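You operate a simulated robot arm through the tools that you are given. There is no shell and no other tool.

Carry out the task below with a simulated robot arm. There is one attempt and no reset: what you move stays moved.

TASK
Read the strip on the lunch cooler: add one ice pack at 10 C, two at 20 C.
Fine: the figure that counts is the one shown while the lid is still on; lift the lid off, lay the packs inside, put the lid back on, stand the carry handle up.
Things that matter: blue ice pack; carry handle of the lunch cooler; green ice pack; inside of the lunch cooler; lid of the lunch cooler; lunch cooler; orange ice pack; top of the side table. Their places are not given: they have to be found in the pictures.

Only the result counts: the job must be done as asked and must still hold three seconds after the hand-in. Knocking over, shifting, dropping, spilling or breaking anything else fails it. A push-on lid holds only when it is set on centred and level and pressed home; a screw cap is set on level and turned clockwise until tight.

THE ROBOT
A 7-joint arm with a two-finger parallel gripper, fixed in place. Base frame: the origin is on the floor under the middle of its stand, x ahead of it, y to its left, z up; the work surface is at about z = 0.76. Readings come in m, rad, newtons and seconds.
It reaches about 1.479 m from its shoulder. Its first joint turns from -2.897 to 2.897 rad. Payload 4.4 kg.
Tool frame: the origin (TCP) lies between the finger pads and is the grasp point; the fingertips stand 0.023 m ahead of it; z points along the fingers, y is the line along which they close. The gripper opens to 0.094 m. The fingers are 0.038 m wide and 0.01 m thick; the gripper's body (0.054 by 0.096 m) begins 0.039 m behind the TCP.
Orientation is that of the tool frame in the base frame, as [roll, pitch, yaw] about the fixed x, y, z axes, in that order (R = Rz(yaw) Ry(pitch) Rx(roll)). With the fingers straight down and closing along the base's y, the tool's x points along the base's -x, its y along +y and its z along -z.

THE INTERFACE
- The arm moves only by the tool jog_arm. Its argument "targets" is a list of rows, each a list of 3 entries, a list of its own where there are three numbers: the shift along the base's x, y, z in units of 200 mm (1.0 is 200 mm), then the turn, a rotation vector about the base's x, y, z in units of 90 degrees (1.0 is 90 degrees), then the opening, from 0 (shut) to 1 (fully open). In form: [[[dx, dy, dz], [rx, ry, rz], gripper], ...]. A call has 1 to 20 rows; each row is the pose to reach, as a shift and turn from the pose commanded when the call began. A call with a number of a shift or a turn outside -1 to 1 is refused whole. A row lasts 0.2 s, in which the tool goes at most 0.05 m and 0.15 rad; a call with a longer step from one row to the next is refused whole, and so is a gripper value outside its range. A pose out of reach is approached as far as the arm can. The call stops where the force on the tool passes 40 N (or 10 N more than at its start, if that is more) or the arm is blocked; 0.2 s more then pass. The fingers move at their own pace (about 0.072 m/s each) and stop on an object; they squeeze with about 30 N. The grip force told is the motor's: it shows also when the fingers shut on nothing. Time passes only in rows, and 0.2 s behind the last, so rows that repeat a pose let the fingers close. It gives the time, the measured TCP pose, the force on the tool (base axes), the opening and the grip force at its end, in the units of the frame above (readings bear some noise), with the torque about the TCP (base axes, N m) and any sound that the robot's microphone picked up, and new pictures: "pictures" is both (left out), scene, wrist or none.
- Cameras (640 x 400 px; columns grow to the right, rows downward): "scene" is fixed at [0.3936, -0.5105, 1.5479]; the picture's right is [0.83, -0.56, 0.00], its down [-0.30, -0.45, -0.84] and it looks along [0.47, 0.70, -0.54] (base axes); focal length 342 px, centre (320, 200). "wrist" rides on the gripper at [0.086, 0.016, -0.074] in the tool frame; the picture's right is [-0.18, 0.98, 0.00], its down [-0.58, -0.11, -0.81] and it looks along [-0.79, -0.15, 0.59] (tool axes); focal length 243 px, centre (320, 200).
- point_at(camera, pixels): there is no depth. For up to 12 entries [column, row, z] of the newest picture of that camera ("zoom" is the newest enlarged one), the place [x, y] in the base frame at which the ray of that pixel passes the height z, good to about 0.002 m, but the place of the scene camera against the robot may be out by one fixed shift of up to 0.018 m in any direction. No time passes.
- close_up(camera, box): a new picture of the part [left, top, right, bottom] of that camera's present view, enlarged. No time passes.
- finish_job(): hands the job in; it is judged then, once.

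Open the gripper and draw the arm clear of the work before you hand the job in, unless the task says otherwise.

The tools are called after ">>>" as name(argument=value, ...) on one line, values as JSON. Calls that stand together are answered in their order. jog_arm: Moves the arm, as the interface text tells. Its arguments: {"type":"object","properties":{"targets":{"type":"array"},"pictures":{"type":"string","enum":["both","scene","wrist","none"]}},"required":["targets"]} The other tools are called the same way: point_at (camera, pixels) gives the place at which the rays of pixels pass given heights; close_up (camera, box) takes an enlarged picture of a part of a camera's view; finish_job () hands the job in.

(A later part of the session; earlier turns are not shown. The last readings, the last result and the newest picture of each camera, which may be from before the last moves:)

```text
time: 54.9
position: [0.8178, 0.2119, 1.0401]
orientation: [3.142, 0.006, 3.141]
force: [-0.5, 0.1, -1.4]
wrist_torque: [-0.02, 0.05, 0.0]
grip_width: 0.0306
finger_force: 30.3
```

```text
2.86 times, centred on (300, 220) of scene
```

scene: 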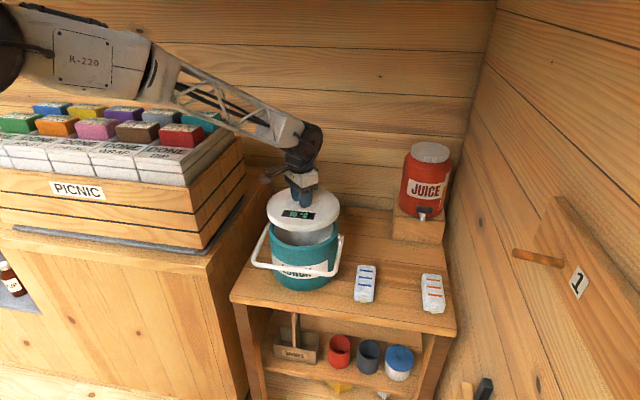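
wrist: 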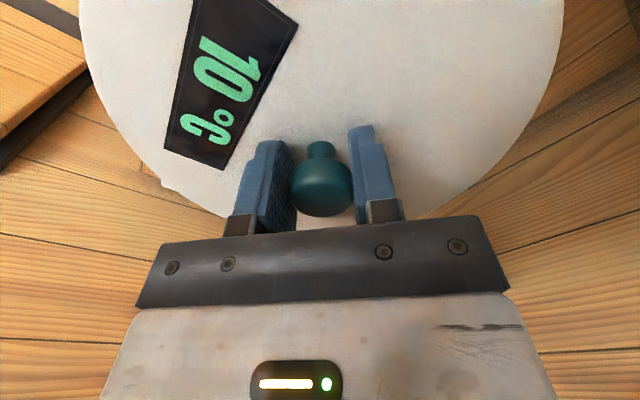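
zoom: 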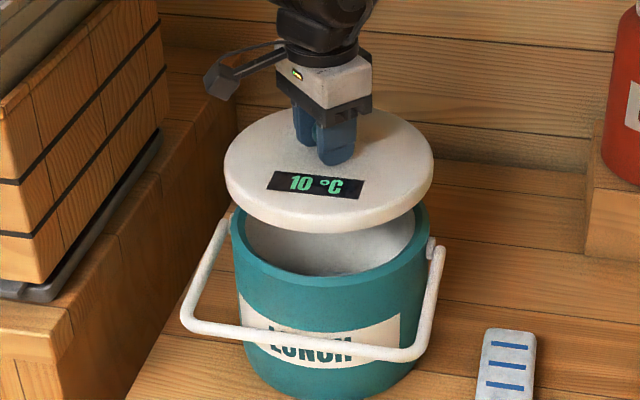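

Lid is centred over the cooler. I lower to z≈0.99 (about 14 mm above seated) and check position and level.

>>> jog_arm(targets=[[[0, 0, -0.08], [0, 0, 0], 0], [[0, 0, -0.16], [0, 0, 0], 0], [[0, 0, -0.22], [0, 0, 0], 0], [[0, 0, -0.25], [0, 0, 0], 0], [[0, 0, -0.25], [0, 0, 0], 0]], pictures="both")

>>> close_up(camera="scene", box=[250, 180, 350, 270])

```text
time: 56.1
position: [0.8192, 0.2108, 0.989]
orientation: [3.138, 0.004, 3.142]
force: [0.4, 0.2, -0.9]
wrist_torque: [0.04, -0.04, -0.01]
grip_width: 0.031
finger_force: 30.0
```

scene: 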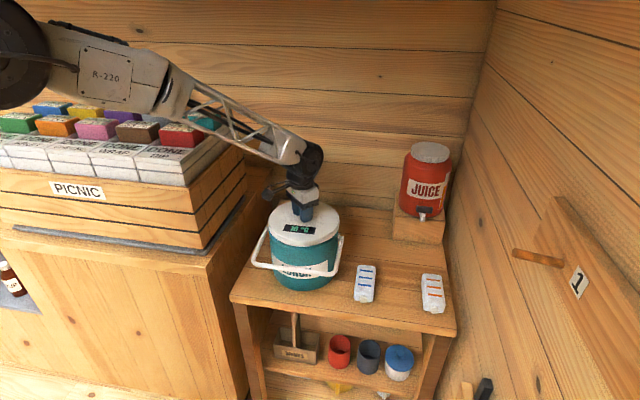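
wrist: 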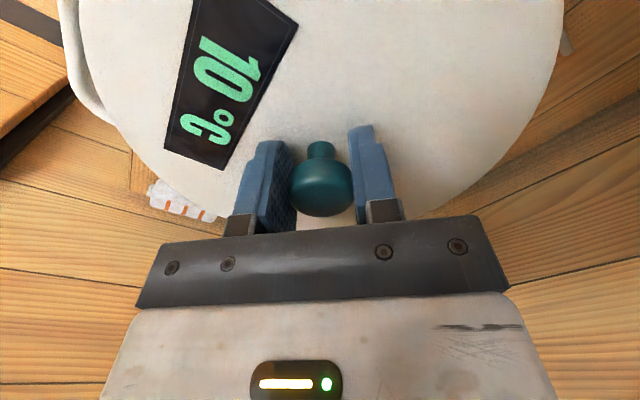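

```text
4.44 times, centred on (300, 225) of scene
```

zoom: 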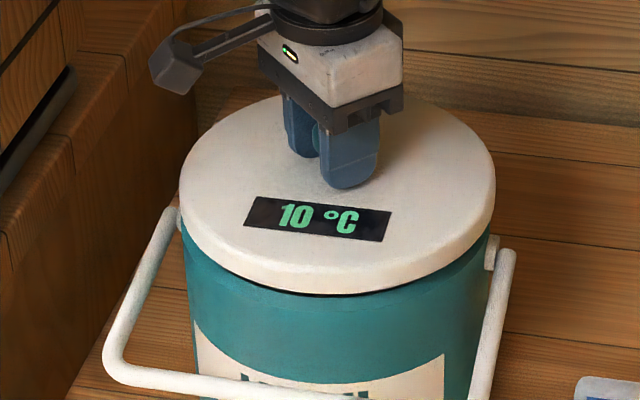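

Lid hovers just above the rim, level and centred. I lower in 2 mm rows to the seated height.

>>> jog_arm(targets=[[[0, 0, -0.01], [0, 0, 0], 0], [[0, 0, -0.02], [0, 0, 0], 0], [[0, 0, -0.03], [0, 0, 0], 0], [[0, 0, -0.04], [0, 0, 0], 0], [[0, 0, -0.05], [0, 0, 0], 0]], pictures="scene")

>>> close_up(camera="scene", box=[250, 180, 350, 270])

```text
time: 57.3
position: [0.8175, 0.2116, 0.9796]
orientation: [3.139, 0.009, -3.141]
force: [-13.1, -1.0, 17.1]
wrist_torque: [-0.01, -0.46, -0.03]
grip_width: 0.0305
finger_force: 30.0
```

scene: 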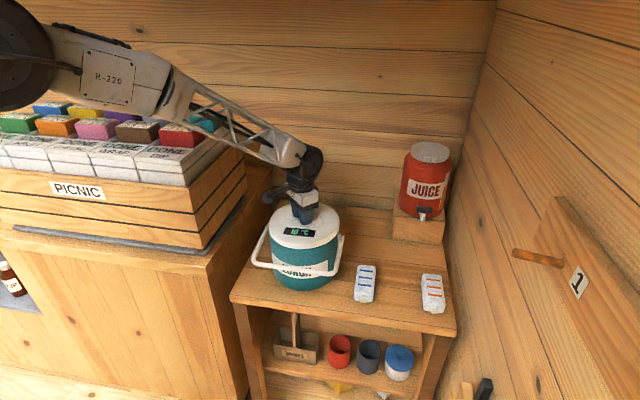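

```text
4.44 times, centred on (300, 225) of scene
```

zoom: 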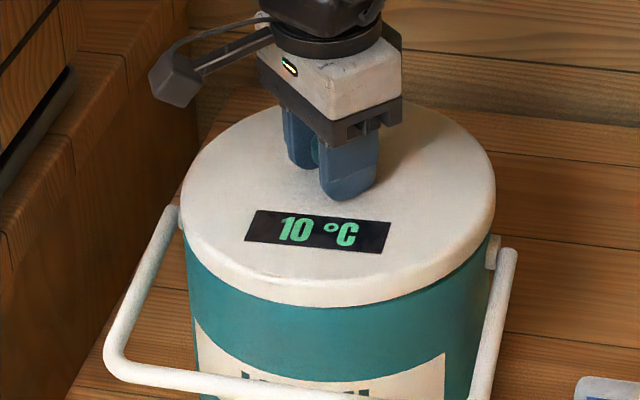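

The lid has met the rim (17 N up, −13 N in x), with ~3 mm to go. I ease 1.5 mm toward −x to relieve the side load and see.

>>> jog_arm(targets=[[[-0.004, 0, 0.005], [0, 0, 0], 0], [[-0.0075, -0.002, 0.005], [0, 0, 0], 0], [[-0.0075, -0.002, 0.005], [0, 0, 0], 0]], pictures="none")

```text
time: 58.1
position: [0.816, 0.2103, 0.9789]
orientation: [3.14, 0.004, -3.141]
force: [0.4, 3.0, -2.0]
wrist_torque: [0.21, -0.03, 0.11]
grip_width: 0.0307
finger_force: 30.1
```

The side load has gone. I press down gently in 1 mm rows.

>>> jog_arm(targets=[[[0, 0, -0.005], [0, 0, 0], 0], [[0, 0, -0.01], [0, 0, 0], 0], [[0, 0, -0.015], [0, 0, 0], 0]], pictures="none")

```text
time: 58.9
position: [0.8154, 0.2113, 0.9785]
orientation: [3.14, 0.008, 3.141]
force: [-15.5, -1.5, 25.1]
wrist_torque: [-0.11, 0.1, -0.02]
grip_width: 0.0305
finger_force: 30.2
```

Force is 25 N up with −15 N in x, so pressing makes the arm push toward +x. I press slightly further while compensating toward −x.

>>> jog_arm(targets=[[[-0.005, 0, -0.003], [0, 0, 0], 0], [[-0.01, 0, -0.006], [0, 0, 0], 0], [[-0.01, 0, -0.01], [0, 0, 0], 0]], pictures="scene")

>>> close_up(camera="scene", box=[250, 180, 350, 270])

```text
time: 59.7
position: [0.8162, 0.2114, 0.9767]
orientation: [3.138, 0.009, -3.141]
force: [0.2, -1.6, 3.7]
wrist_torque: [-0.12, -0.03, -0.01]
grip_width: 0.0307
finger_force: 30.0
stopped in row 3: the force on the tool passed its limit at 45 N (the readings are from after the stop); the commanded pose is now the measured one
```

scene: 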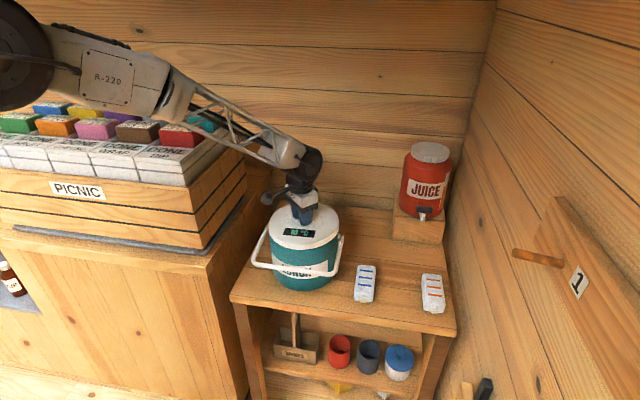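

```text
4.44 times, centred on (300, 225) of scene
```

zoom: 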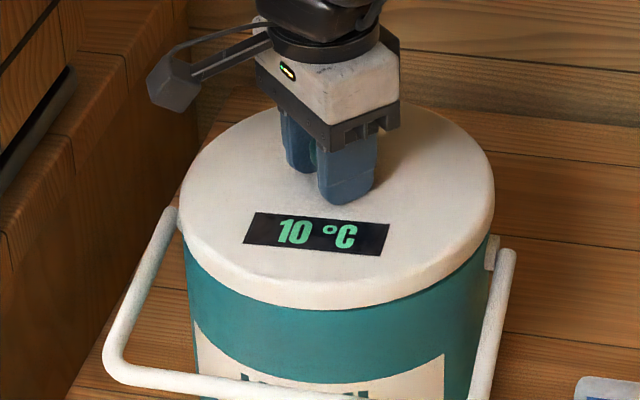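

No snap yet though the lid sits down at z=0.977 (peak 45 N). I open the fingers carefully, rise, and then press from above with closed fingertips on the knob.

>>> jog_arm(targets=[[[0, 0, 0], [0, 0, 0], 0.35], [[0, 0, 0], [0, 0, 0], 0.5], [[0, 0, 0.01], [0, 0, 0], 0.6], [[0, 0, 0.02], [0, 0, 0], 0.7], [[0, 0, 0.05], [0, 0, 0], 0.8]], pictures="both")

>>> close_up(camera="scene", box=[250, 180, 350, 270])

```text
time: 60.9
position: [0.8172, 0.2103, 0.9873]
orientation: [3.137, 0.012, -3.141]
force: [-0.2, 0.0, 0.2]
wrist_torque: [-0.05, 0.0, -0.05]
grip_width: 0.0752
finger_force: 0.0
```

scene: 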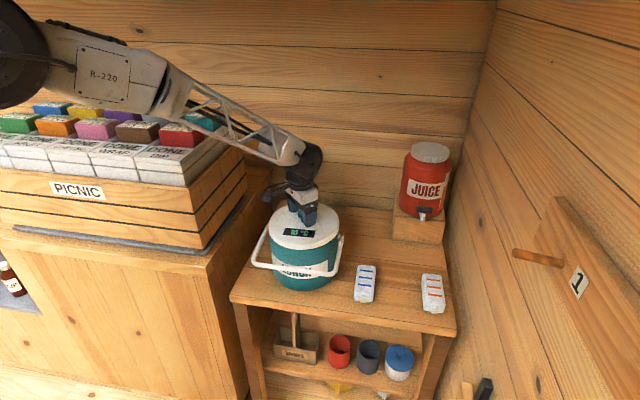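
wrist: 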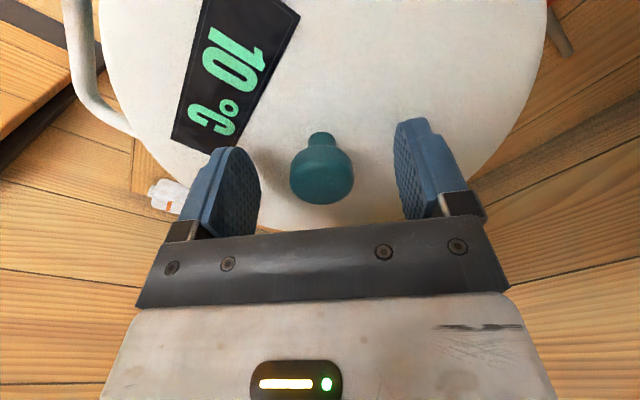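

```text
4.44 times, centred on (300, 225) of scene
```

zoom: 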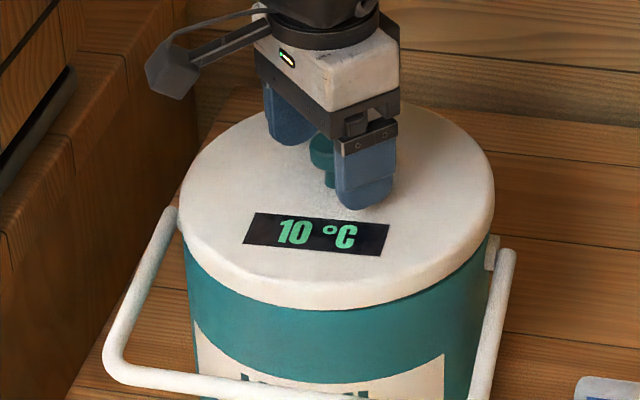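

The lid stays in place, level, with the fingers open around the knob. I press straight down with both fingertips on the lid in 1 mm rows, compensating slightly in −x, until it snaps or the force limit stops the move.

>>> jog_arm(targets=[[[0, 0, -0.03], [-0.003, 0.007, 0], 0.8], [[0, 0, -0.05], [-0.003, 0.007, 0], 0.8], [[0, 0, -0.06], [-0.003, 0.007, 0], 0.8], [[-0.002, 0, -0.065], [-0.003, 0.007, 0], 0.8], [[-0.004, 0, -0.07], [-0.003, 0.007, 0], 0.8], [[-0.006, 0, -0.075], [-0.003, 0.007, 0], 0.8], [[-0.008, 0, -0.08], [-0.003, 0.007, 0], 0.8], [[-0.01, 0, -0.085], [-0.003, 0.007, 0], 0.8], [[-0.012, 0, -0.09], [-0.003, 0.007, 0], 0.8], [[-0.014, 0, -0.095], [-0.003, 0.007, 0], 0.8], [[-0.016, 0, -0.1], [-0.003, 0.007, 0], 0.8]], pictures="both")

>>> close_up(camera="scene", box=[250, 180, 350, 270])

```text
time: 62.0
position: [0.8168, 0.2112, 0.9787]
orientation: [-3.139, 0.007, 3.141]
force: [-2.2, -3.4, 9.0]
wrist_torque: [-0.07, -0.06, -0.09]
grip_width: 0.0752
finger_force: 0.1
stopped in row 5: the force on the tool passed its limit at 41 N (the readings are from after the stop); the commanded pose is now the measured one
```

scene: 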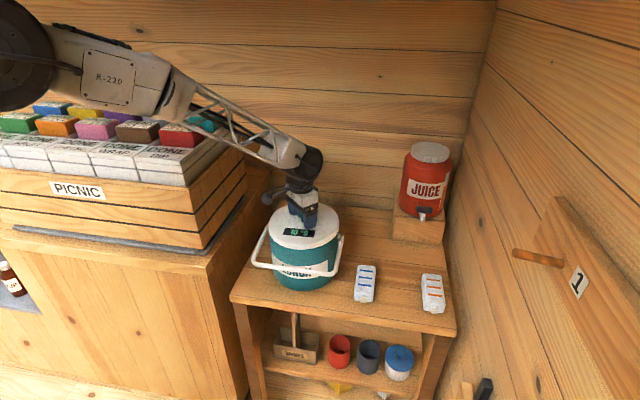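
wrist: 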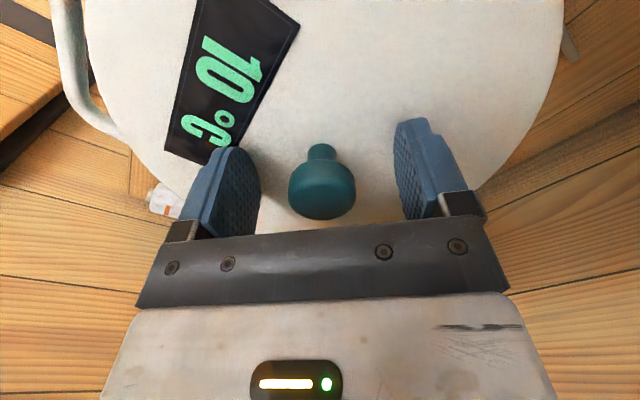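

```text
4.44 times, centred on (300, 225) of scene
```

zoom: 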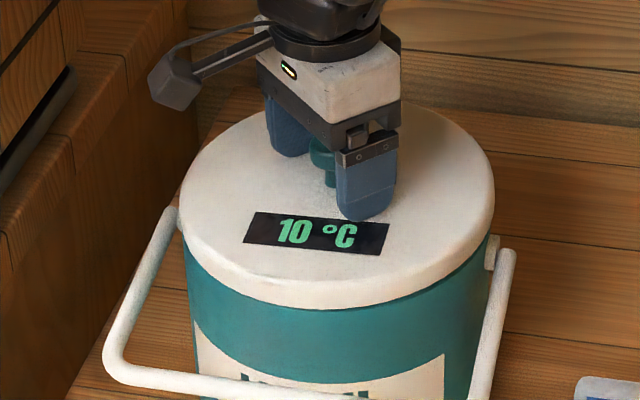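

No snap, and the lid top is ~3 mm higher than when it was seated, so it is not quite home. I raise the hand and examine the lid's rim for offset.

>>> jog_arm(targets=[[[0, 0, 0.03], [0, 0, 0], 0.8], [[0, 0, 0.12], [0, 0, 0], 0.9], [[0, 0, 0.27], [0, 0, 0], 1], [[-0.1, 0, 0.42], [0, 0, 0], 1], [[-0.3, 0, 0.5], [0, 0, 0], 1], [[-0.5, 0, 0.5], [0, 0, 0], 1]], pictures="both")

>>> close_up(camera="scene", box=[255, 195, 350, 270])

>>> close_up(camera="wrist", box=[200, 20, 440, 190])

```text
time: 63.4
position: [0.7178, 0.2107, 1.0771]
orientation: [3.141, 0.004, 3.141]
force: [0.5, -0.2, -1.6]
wrist_torque: [0.0, 0.0, -0.02]
grip_width: 0.094
finger_force: 0.0
```

scene: 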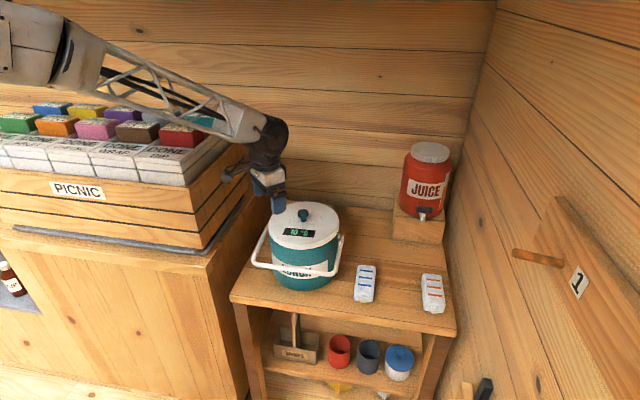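
wrist: 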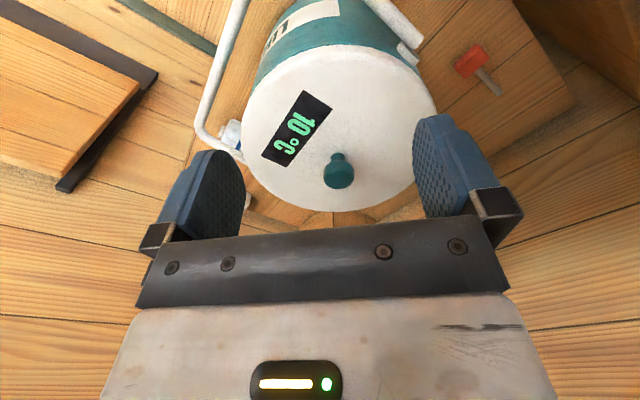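

```text
5.33 times, centred on (302, 232) of scene
```

zoom: 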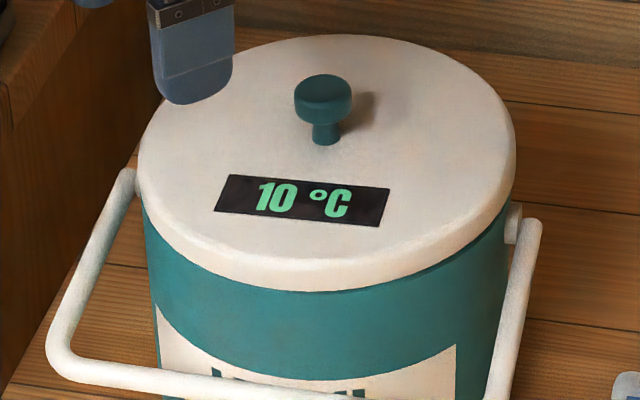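

```text
2.35 times, centred on (320, 105) of wrist
```

zoom: 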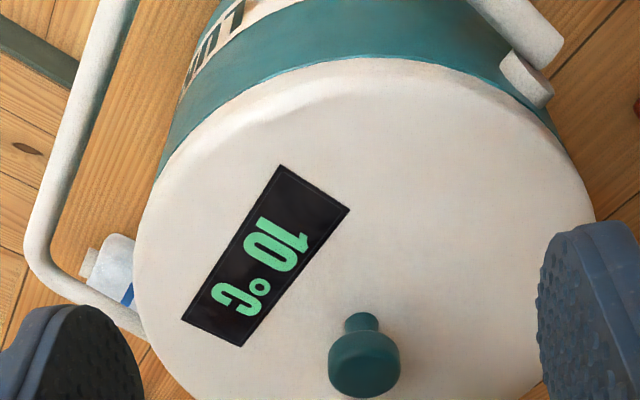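

I take the same enlarged scene view as at the very start, to compare the lid's present place with its original seated place.

>>> close_up(camera="scene", box=[240, 190, 360, 300])

```text
3.64 times, centred on (300, 245) of scene
```

zoom: 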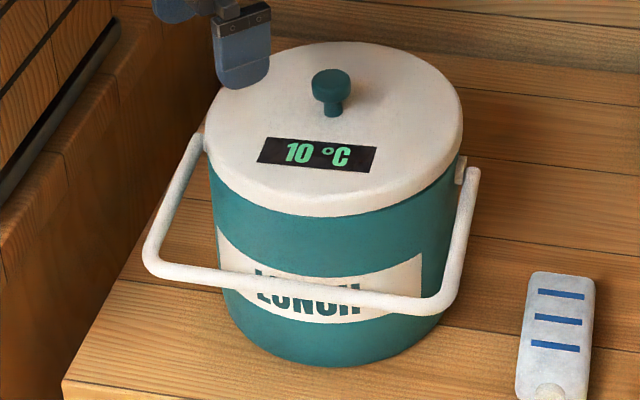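

The lid is about 1.5–2 mm toward +x/−y and ~3 mm higher than its original place. I look closer at the seam between lid and body.

>>> close_up(camera="scene", box=[262, 225, 344, 265])

>>> close_up(camera="wrist", box=[230, 30, 450, 130])

```text
7.80 times, centred on (303, 245) of scene
```

zoom: 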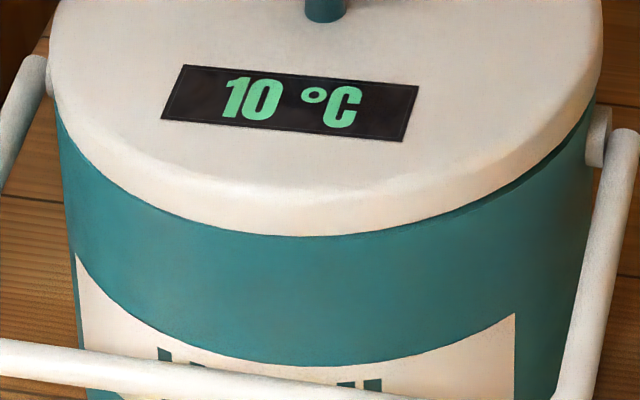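

```text
2.91 times, centred on (340, 80) of wrist
```

zoom: 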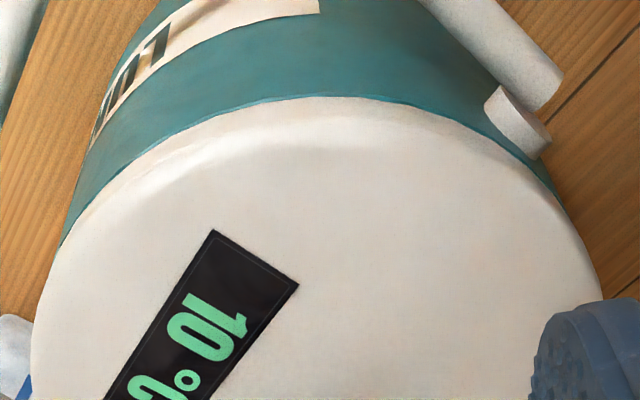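

The seam shows a slight gap on the right side only, and the contact torque pointed to the +x side, so the lid needs to go ~2 mm toward −x. I return above the knob to re-grip it.

>>> jog_arm(targets=[[[0.2, 0, 0], [0, 0, 0], 1], [[0.4, 0, 0], [0, 0, 0], 1], [[0.505, 0, -0.05], [0, 0, 0], 1], [[0.505, 0, -0.13], [0, 0, 0], 1], [[0.505, 0, -0.13], [0, 0, 0], 0.9], [[0.505, 0, -0.13], [0, 0, 0], 0.8]], pictures="wrist")

>>> close_up(camera="wrist", box=[220, 40, 420, 180])

```text
time: 64.8
position: [0.8193, 0.2109, 1.0511]
orientation: [-3.141, 0.004, 3.141]
force: [0.1, 0.6, 0.0]
wrist_torque: [-0.01, -0.01, -0.04]
grip_width: 0.0752
finger_force: 0.0
```

wrist: 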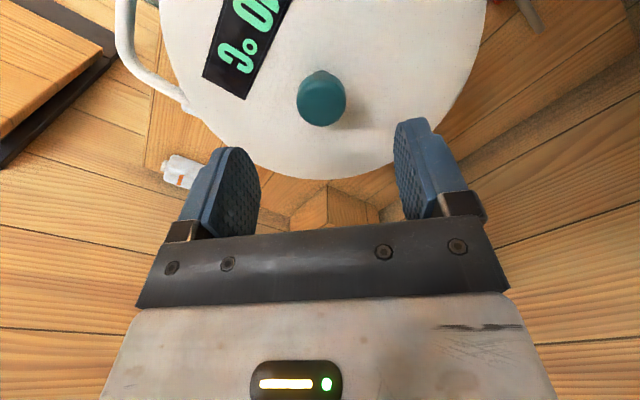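

```text
2.86 times, centred on (320, 110) of wrist
```

zoom: 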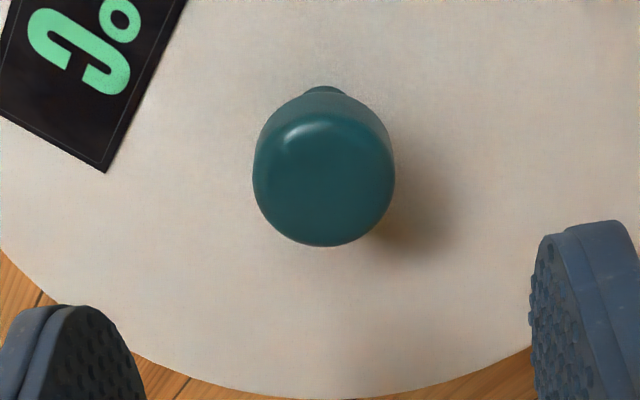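

The knob is at about (0.821,0.211), roughly 1 mm toward +x of its original spot. I lower to z≈0.9795 and close on the knob again.

>>> jog_arm(targets=[[[0, 0, -0.15], [0, 0, 0], 0.8], [[0, 0, -0.28], [0, 0, 0], 0.8], [[0, 0, -0.34], [0, 0, 0], 0.8], [[0, 0, -0.355], [0, 0, 0], 0.8], [[0, 0, -0.355], [0, 0, 0], 0.3], [[0, 0, -0.355], [0, 0, 0], 0.2], [[0, 0, -0.355], [0, 0, 0], 0], [[0, 0, -0.355], [0, 0, 0], 0], [[0, 0, -0.355], [0, 0, 0], 0]], pictures="wrist")

```text
time: 66.8
position: [0.8184, 0.2123, 0.9805]
orientation: [-3.14, 0.002, -3.141]
force: [0.3, -1.4, 0.4]
wrist_torque: [0.01, -0.01, -0.02]
grip_width: 0.0306
finger_force: 29.4
```

wrist: 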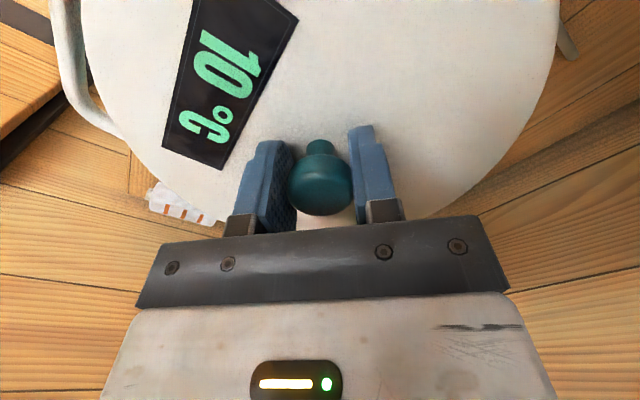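

Gripped (30.6 mm). I lift 4 mm, shift about 1.5 mm toward −x, and come down again gently, reading forces.

>>> jog_arm(targets=[[[0, 0, 0.01], [0, 0, 0], 0], [[0, 0, 0.02], [0, 0, 0], 0], [[-0.008, -0.003, 0.02], [0, 0, 0], 0], [[-0.008, -0.003, 0.015], [0, 0, 0], 0], [[-0.008, -0.003, 0.01], [0, 0, 0], 0], [[-0.008, -0.003, 0.005], [0, 0, 0], 0]], pictures="none")

```text
time: 68.2
position: [0.8167, 0.2114, 0.9822]
orientation: [-3.141, 0.004, -3.141]
force: [0.1, 3.3, 5.6]
wrist_torque: [-0.41, -0.04, 0.03]
grip_width: 0.0307
finger_force: 30.1
```

Contact is now on the −y side (torque −0.41 about x, +3.3 N in y), so the lid must go a bit +y. I lift slightly, shift +y 1.5 mm, and lower again.

>>> jog_arm(targets=[[[0, 0, 0.01], [0, 0, 0], 0], [[0, 0.008, 0.01], [0, 0, 0], 0], [[0, 0.008, 0.005], [0, 0, 0], 0], [[0, 0.008, 0], [0, 0, 0], 0]], pictures="none")

```text
time: 69.2
position: [0.8161, 0.2106, 0.9813]
orientation: [-3.141, 0.005, 3.141]
force: [0.4, 0.4, -1.3]
wrist_torque: [-0.01, 0.0, 0.02]
grip_width: 0.0307
finger_force: 30.1
```

Free now at the same height (−1.3 N). I lower 2 mm more in 1 mm rows.

>>> jog_arm(targets=[[[0, 0, -0.005], [0, 0, 0], 0], [[0, 0, -0.01], [0, 0, 0], 0]], pictures="none")

```text
time: 69.8
position: [0.8177, 0.2129, 0.9794]
orientation: [-3.142, 0.006, 3.141]
force: [0.3, -2.7, 4.9]
wrist_torque: [0.05, 0.51, 0.17]
grip_width: 0.0306
finger_force: 30.0
```

Light contact (4.9 N) at the −x edge at z≈0.979, which looks like the lid touching its seat slightly tilted. I press 2 mm further in 1 mm rows.

>>> jog_arm(targets=[[[0, 0, -0.005], [0, 0, 0], 0], [[0, 0, -0.01], [0, 0, 0], 0]], pictures="none")

```text
time: 70.4
position: [0.817, 0.212, 0.9768]
orientation: [-3.141, 0.006, -3.141]
force: [3.4, -0.5, 8.4]
wrist_torque: [0.25, 0.76, -0.02]
grip_width: 0.0306
finger_force: 29.6
```

It goes down with little force (8.4 N), contact at the −x edge pushing +x. I shift 0.8 mm back toward +x and continue down 2 mm.

>>> jog_arm(targets=[[[0.004, 0, 0], [0, 0, 0], 0], [[0.004, 0, -0.005], [0, 0, 0], 0], [[0.004, 0, -0.01], [0, 0, 0], 0]], pictures="both")

>>> close_up(camera="scene", box=[240, 190, 360, 300])

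```text
time: 71.2
position: [0.8186, 0.2123, 0.9748]
orientation: [3.141, 0.007, -3.141]
force: [8.8, -2.3, 5.2]
wrist_torque: [-0.02, 0.19, 0.05]
grip_width: 0.0306
finger_force: 30.2
heard: snap
```

scene: 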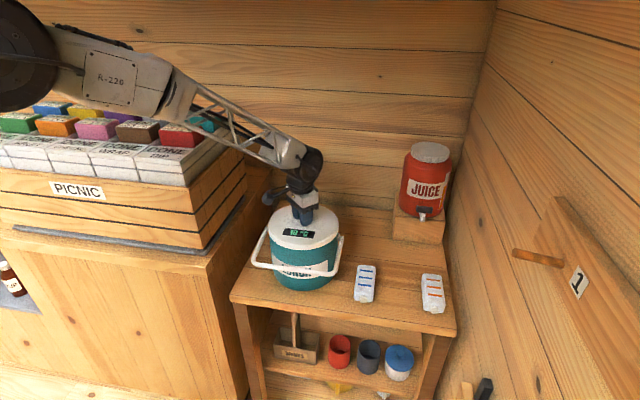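
wrist: 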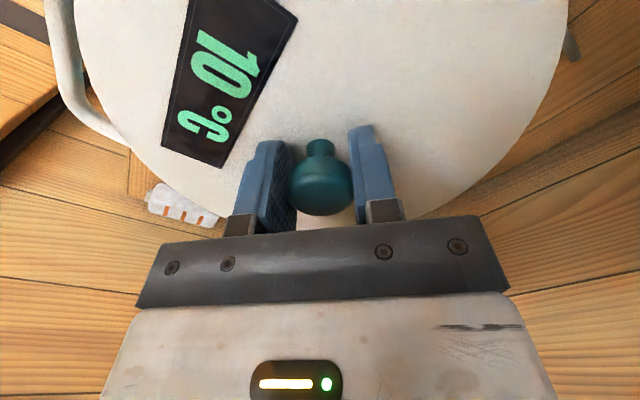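

```text
3.64 times, centred on (300, 245) of scene
```

zoom: 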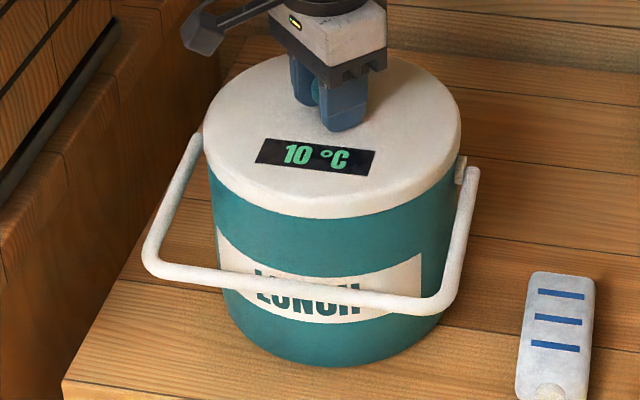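

Snap heard, and the lid's strip is back exactly at its original place (zoom (266,138)–(375,151)). I relax the side force, then open the fingers while staying down.

>>> jog_arm(targets=[[[0.004, -0.001, 0], [0, 0, 0], 0], [[0.004, -0.001, 0], [0, 0, 0], 0.36], [[0.004, -0.001, 0], [0, 0, 0], 0.45], [[0.004, -0.001, 0], [0, 0, 0], 0.6], [[0.004, -0.001, 0], [0, 0, 0], 0.8], [[0.004, -0.001, 0], [0, 0, 0], 0.8]], pictures="wrist")

```text
time: 72.6
position: [0.8186, 0.2108, 0.9741]
orientation: [-3.139, 0.002, 3.141]
force: [-0.1, -0.3, -0.1]
wrist_torque: [-0.01, 0.0, 0.0]
grip_width: 0.0753
finger_force: 0.1
```

wrist: 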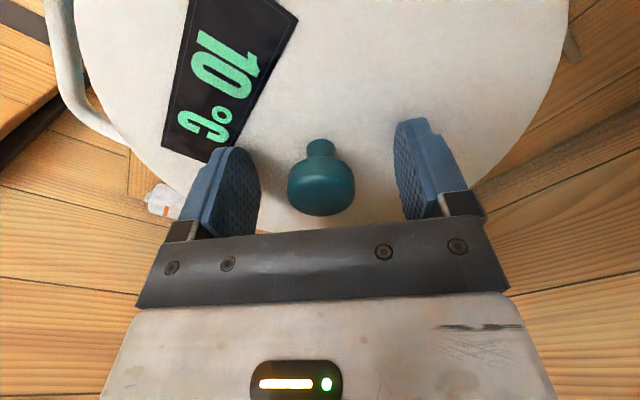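

The fingers are open around the knob and nothing snapped loose. I rise and move back to (0.62,0.12,1.10) to view the handle bar for the last step.

>>> jog_arm(targets=[[[0, 0, 0.03], [0, 0, 0], 0.85], [[0, 0, 0.12], [0, 0, 0], 0.9], [[0, 0, 0.3], [0, 0, 0], 1], [[0, 0, 0.5], [0, 0, 0], 1], [[-0.1, -0.05, 0.63], [0, 0, 0], 1], [[-0.3, -0.14, 0.63], [0, 0, 0], 1], [[-0.5, -0.23, 0.63], [0, 0, 0], 1], [[-0.7, -0.32, 0.63], [0, 0, 0], 1], [[-0.9, -0.41, 0.63], [0, 0, 0], 1], [[-0.99, -0.45, 0.63], [0, 0, 0], 1]], pictures="both")

>>> close_up(camera="wrist", box=[180, 0, 500, 200])

>>> close_up(camera="scene", box=[240, 190, 360, 300])

```text
time: 74.8
position: [0.6187, 0.1227, 1.0998]
orientation: [-3.14, 0.003, 3.141]
force: [-0.6, 0.2, 1.1]
wrist_torque: [-0.02, 0.0, 0.02]
grip_width: 0.094
finger_force: 0.1
```

scene: 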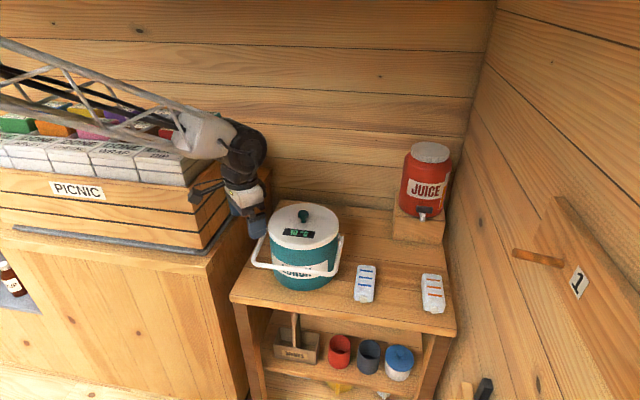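
wrist: 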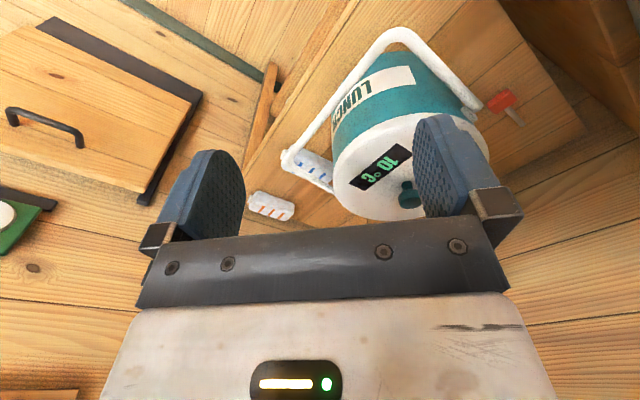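

```text
2.00 times, centred on (340, 100) of wrist
```

zoom: 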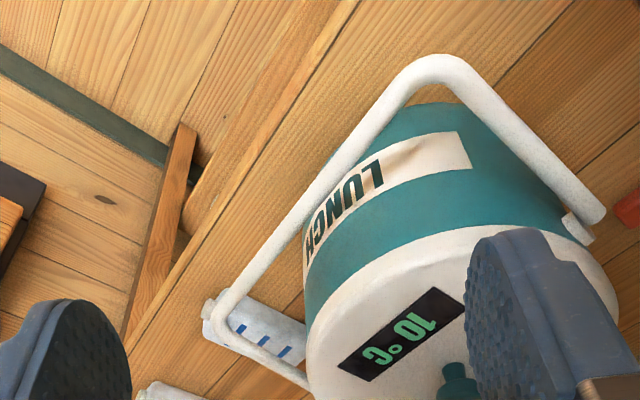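

```text
3.64 times, centred on (300, 245) of scene
```

zoom: 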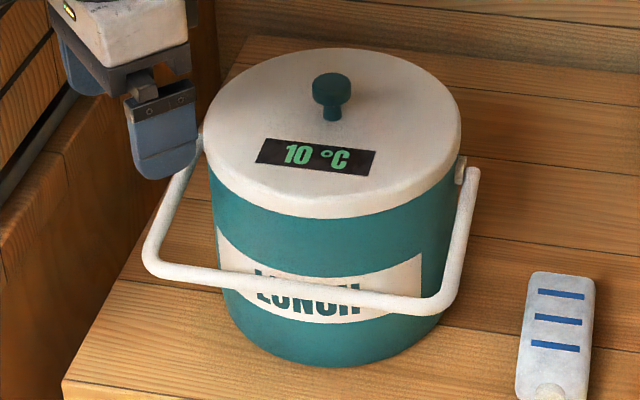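

The lid sits exactly as at the start. The handle bar is around v≈0.593 (front), z≈0.87–0.89, running parallel to the table front. I turn the hand −45° in yaw at a safe spot in front of the cooler as the first step of a forward-pointing approach.

>>> jog_arm(targets=[[[0.01, -0.07, 0], [0, 0, -0.07], 1], [[0.02, -0.15, 0], [0, 0, -0.14], 1], [[0.03, -0.22, 0], [0, 0, -0.21], 1], [[0.04, -0.3, 0], [0, 0, -0.28], 1], [[0.05, -0.37, 0], [0, 0, -0.35], 1], [[0.05, -0.45, 0], [0, 0, -0.42], 1], [[0.05, -0.51, 0], [0, 0, -0.5], 1]], pictures="both")

```text
time: 76.4
position: [0.6298, 0.0192, 1.101]
orientation: [-3.14, 0.002, 2.355]
force: [-1.0, 0.5, 0.3]
wrist_torque: [0.02, -0.01, 0.01]
grip_width: 0.0942
finger_force: 0.1
```

scene: 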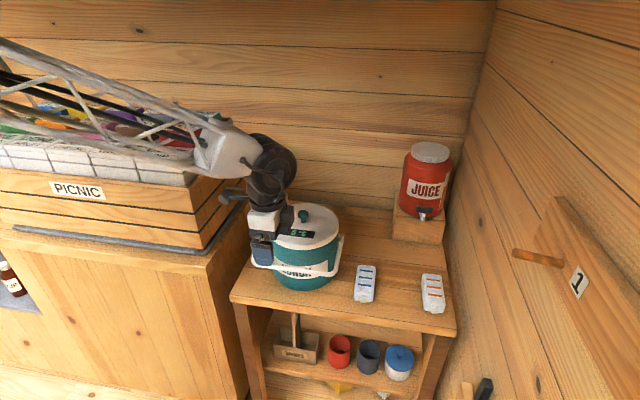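
wrist: 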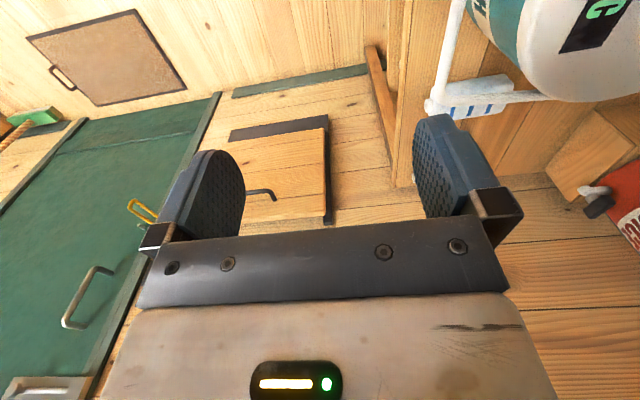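

The hand is turned; nothing is near it. Now I tilt it about the table's front direction by 75° so that the fingers point toward the cooler front.

>>> jog_arm(targets=[[[0, 0, 0], [0.059, -0.059, 0], 1], [[0, 0, 0], [0.118, -0.118, 0], 1], [[0, 0, 0], [0.177, -0.177, 0], 1], [[0, 0, 0], [0.236, -0.236, 0], 1], [[0, 0, 0], [0.295, -0.295, 0], 1], [[0, 0, 0], [0.354, -0.354, 0], 0.8], [[0, 0, 0], [0.413, -0.413, 0], 0.6], [[0, 0, 0], [0.472, -0.472, 0], 0.5], [[0, 0, 0], [0.531, -0.531, 0], 0.5], [[0, 0, 0], [0.589, -0.589, 0], 0.5]], pictures="both")

```text
time: 78.6
position: [0.6306, 0.0202, 1.1011]
orientation: [1.83, 0.003, 2.35]
force: [0.1, -0.6, 0.7]
wrist_torque: [0.03, -0.02, -0.01]
grip_width: 0.047
finger_force: 0.2
```

scene: 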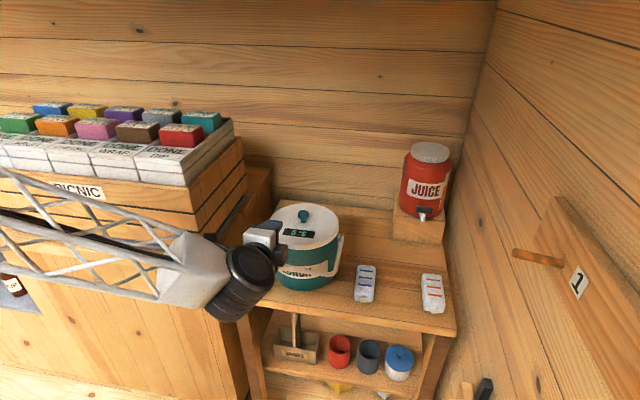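
wrist: 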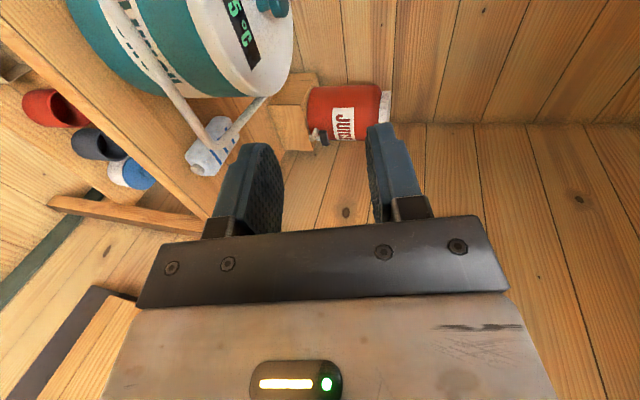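

The tool now points forward over the cooler front as planned. I enlarge the view to find the handle bar precisely.

>>> close_up(camera="wrist", box=[60, 0, 340, 200])

>>> point_at(camera="wrist", pixels=[[180, 90, 0.86], [180, 90, 0.9], [150, 40, 0.86], [150, 40, 0.9], [213, 143, 0.86], [213, 143, 0.9], [265, 100, 0.9], [265, 100, 0.94]])

```text
2.00 times, centred on (200, 100) of wrist
```

zoom: 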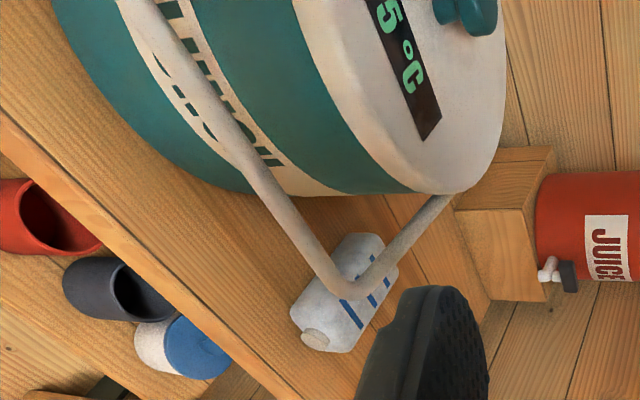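

```text
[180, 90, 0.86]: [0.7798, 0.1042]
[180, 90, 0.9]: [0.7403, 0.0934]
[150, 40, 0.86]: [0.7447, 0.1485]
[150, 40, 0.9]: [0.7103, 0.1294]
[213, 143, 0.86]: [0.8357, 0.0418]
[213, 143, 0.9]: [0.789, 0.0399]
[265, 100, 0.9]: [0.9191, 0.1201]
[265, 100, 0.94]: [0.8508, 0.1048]
```

The bar fits v≈0.593, z≈0.887 (upright target z≈1.045 over the pivots). I lower the forward-pointing hand, still well in front of the bar, to z≈0.92 first.

>>> jog_arm(targets=[[[0, 0, -0.15], [0, 0, 0], 0.5], [[0, 0, -0.3], [0, 0, 0], 0.5], [[0, 0, -0.45], [0, 0, 0], 0.5], [[0, 0, -0.6], [0, 0, 0], 0.5], [[0, 0, -0.75], [0, 0, 0], 0.5], [[0, 0, -0.9], [0, 0, 0], 0.5]], pictures="both")

>>> close_up(camera="wrist", box=[120, 0, 460, 240])

```text
time: 80.0
position: [0.6311, 0.021, 0.9204]
orientation: [1.835, 0.002, 2.353]
force: [-0.1, -0.1, 0.0]
wrist_torque: [-0.01, -0.02, 0.02]
grip_width: 0.0471
finger_force: 0.0
```

scene: 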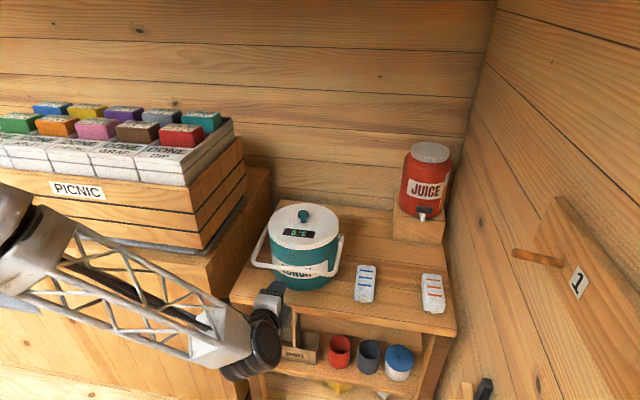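
wrist: 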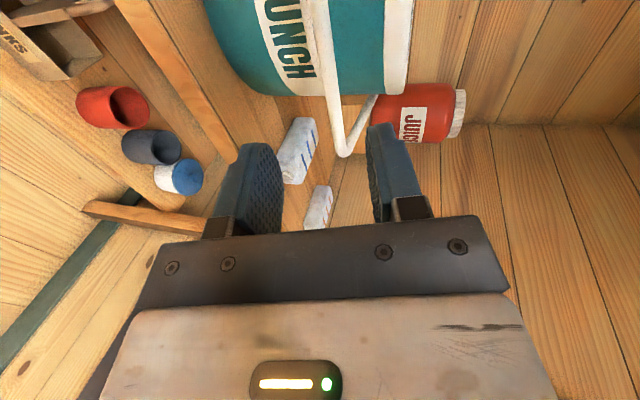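

```text
1.67 times, centred on (290, 120) of wrist
```

zoom: 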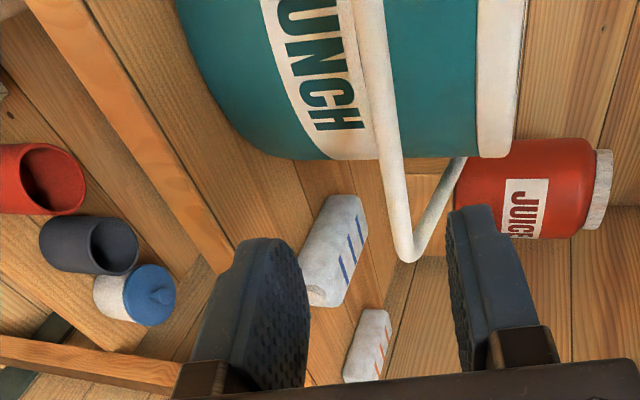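

The bar runs between the two fingers' columns (cols ≈321–340); it computes to v=0.593, z=0.890. I drop to z≈0.893 and advance to just in front of it, then check.

>>> jog_arm(targets=[[[0.05, 0.05, -0.08], [0, 0, 0], 0.5], [[0.1, 0.1, -0.139], [0, 0, 0], 0.5], [[0.17, 0.17, -0.139], [0, 0, 0], 0.5], [[0.24, 0.24, -0.139], [0, 0, 0], 0.5], [[0.29, 0.29, -0.139], [0, 0, 0], 0.5]], pictures="both")

>>> close_up(camera="wrist", box=[160, 0, 500, 240])

>>> close_up(camera="scene", box=[220, 190, 360, 320])

```text
time: 81.2
position: [0.6867, 0.0781, 0.8911]
orientation: [1.834, 0.001, 2.353]
force: [1.6, 0.2, -0.5]
wrist_torque: [-0.02, 0.0, 0.01]
grip_width: 0.0472
finger_force: 0.0
```

scene: 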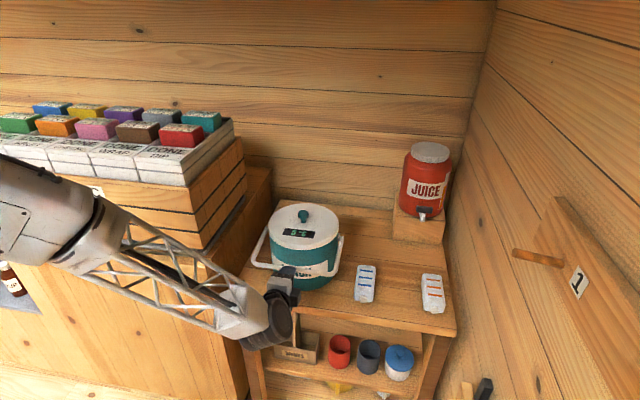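
wrist: 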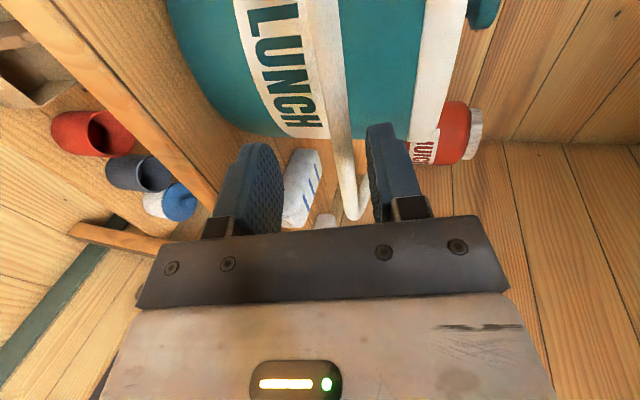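

```text
1.67 times, centred on (330, 120) of wrist
```

zoom: 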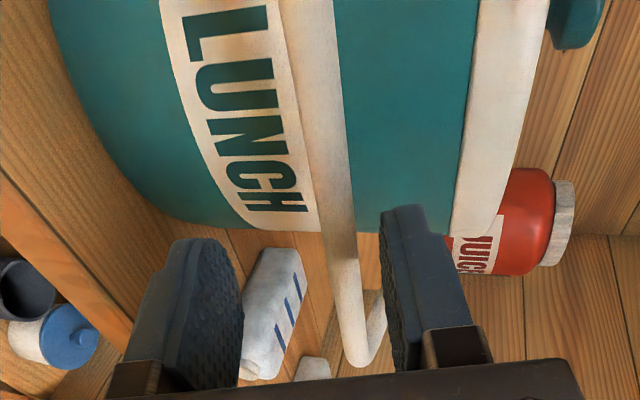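

```text
3.08 times, centred on (290, 255) of scene
```

zoom: 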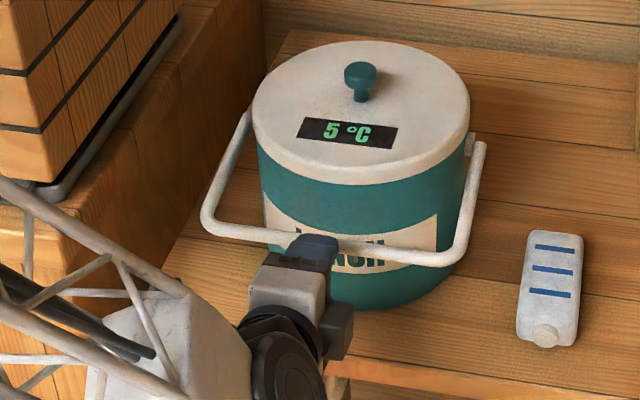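

The bar is centred between the fingers (335,111 in the wrist view), the strip now reading 5 °C. I advance the last ~42 mm so the bar lies inside the open fingers.

>>> jog_arm(targets=[[[0.04, 0.04, 0], [0, 0, 0], 0.5], [[0.08, 0.08, 0], [0, 0, 0], 0.5], [[0.115, 0.115, 0], [0, 0, 0], 0.5], [[0.145, 0.145, 0], [0, 0, 0], 0.5]], pictures="both")

>>> close_up(camera="wrist", box=[160, 0, 500, 240])

>>> close_up(camera="scene", box=[240, 210, 360, 310])

```text
time: 82.2
position: [0.7156, 0.1069, 0.8934]
orientation: [1.834, -0.001, 2.354]
force: [-0.1, 0.9, 0.4]
wrist_torque: [-0.03, 0.02, -0.01]
grip_width: 0.047
finger_force: 0.1
```

scene: 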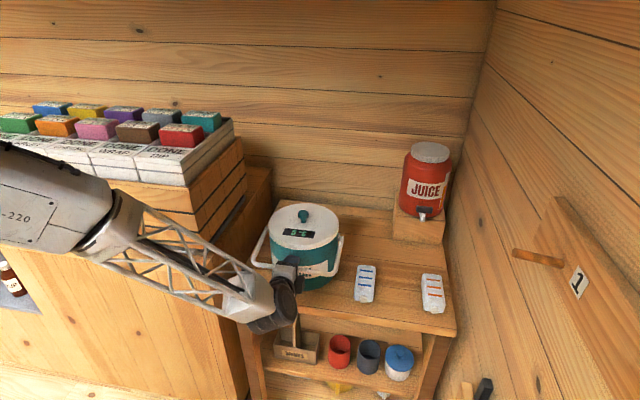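
wrist: 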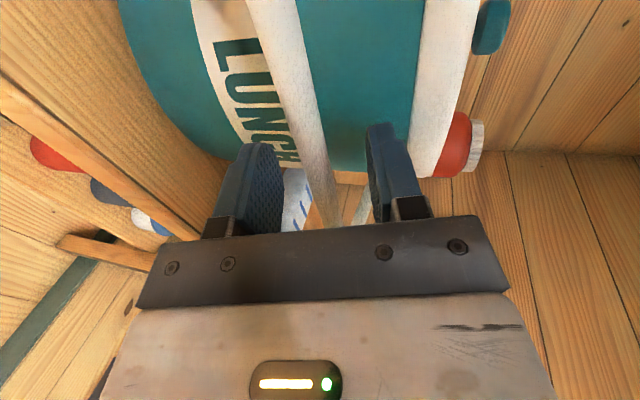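

```text
1.67 times, centred on (330, 120) of wrist
```

zoom: 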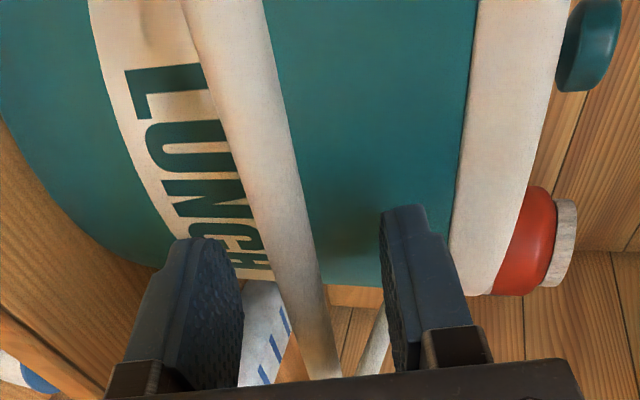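

```text
4.00 times, centred on (300, 260) of scene
```

zoom: 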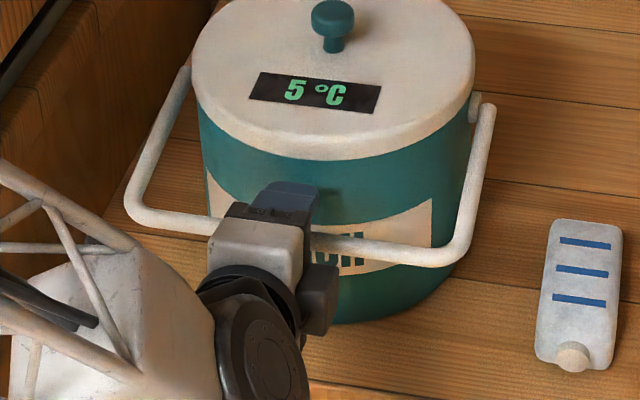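

The bar passes right through the grasp point (wrist zoom (312,305)). I narrow the fingers to a loose cage of ~32 mm and start moving along the handle's arc, rotating the hand back with it.

>>> jog_arm(targets=[[[0, 0, 0], [0, 0, 0], 0.34], [[0, 0, 0], [0, 0, 0], 0.34], [[-0.0053, -0.0053, 0.0535], [-0.0259, 0.0259, 0], 0.34], [[-0.0099, -0.0099, 0.1065], [-0.0511, 0.0511, 0], 0.34], [[-0.0064, -0.0064, 0.17], [-0.0809, 0.0809, 0], 0.34]], pictures="both")

>>> close_up(camera="scene", box=[240, 200, 360, 300])

```text
time: 83.4
position: [0.7147, 0.1063, 0.9272]
orientation: [2.014, 0.0, 2.352]
force: [0.5, -0.4, -0.3]
wrist_torque: [-0.04, -0.04, -0.01]
grip_width: 0.032
finger_force: 0.0
```

scene: 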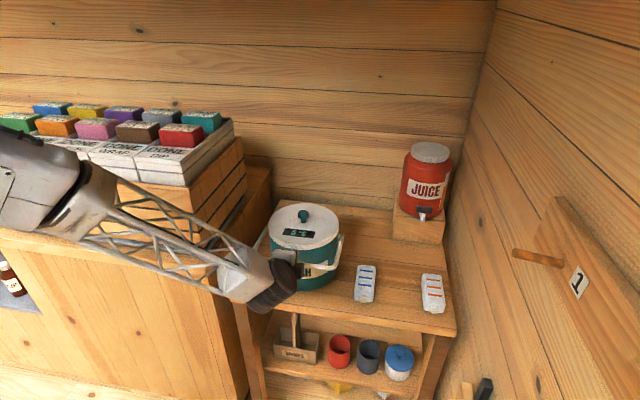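
wrist: 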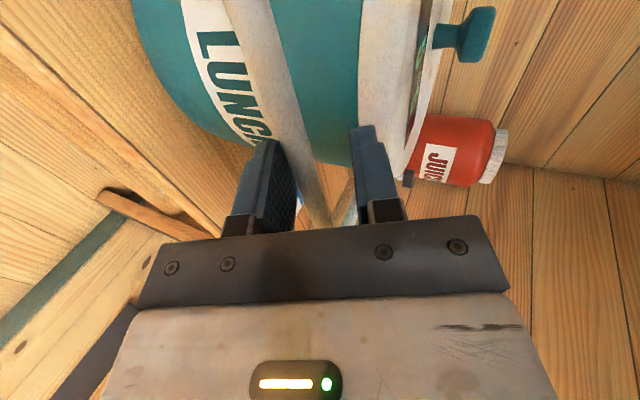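

```text
4.00 times, centred on (300, 250) of scene
```

zoom: 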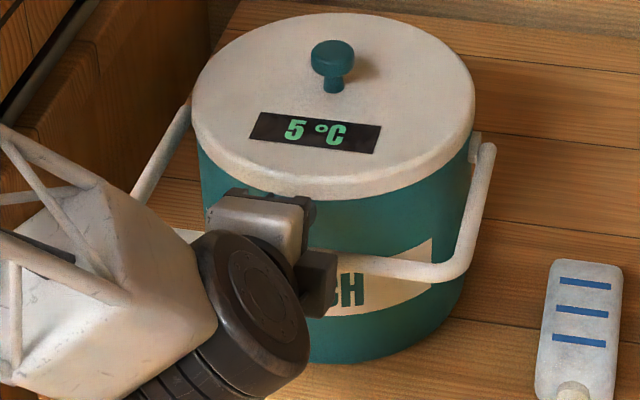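

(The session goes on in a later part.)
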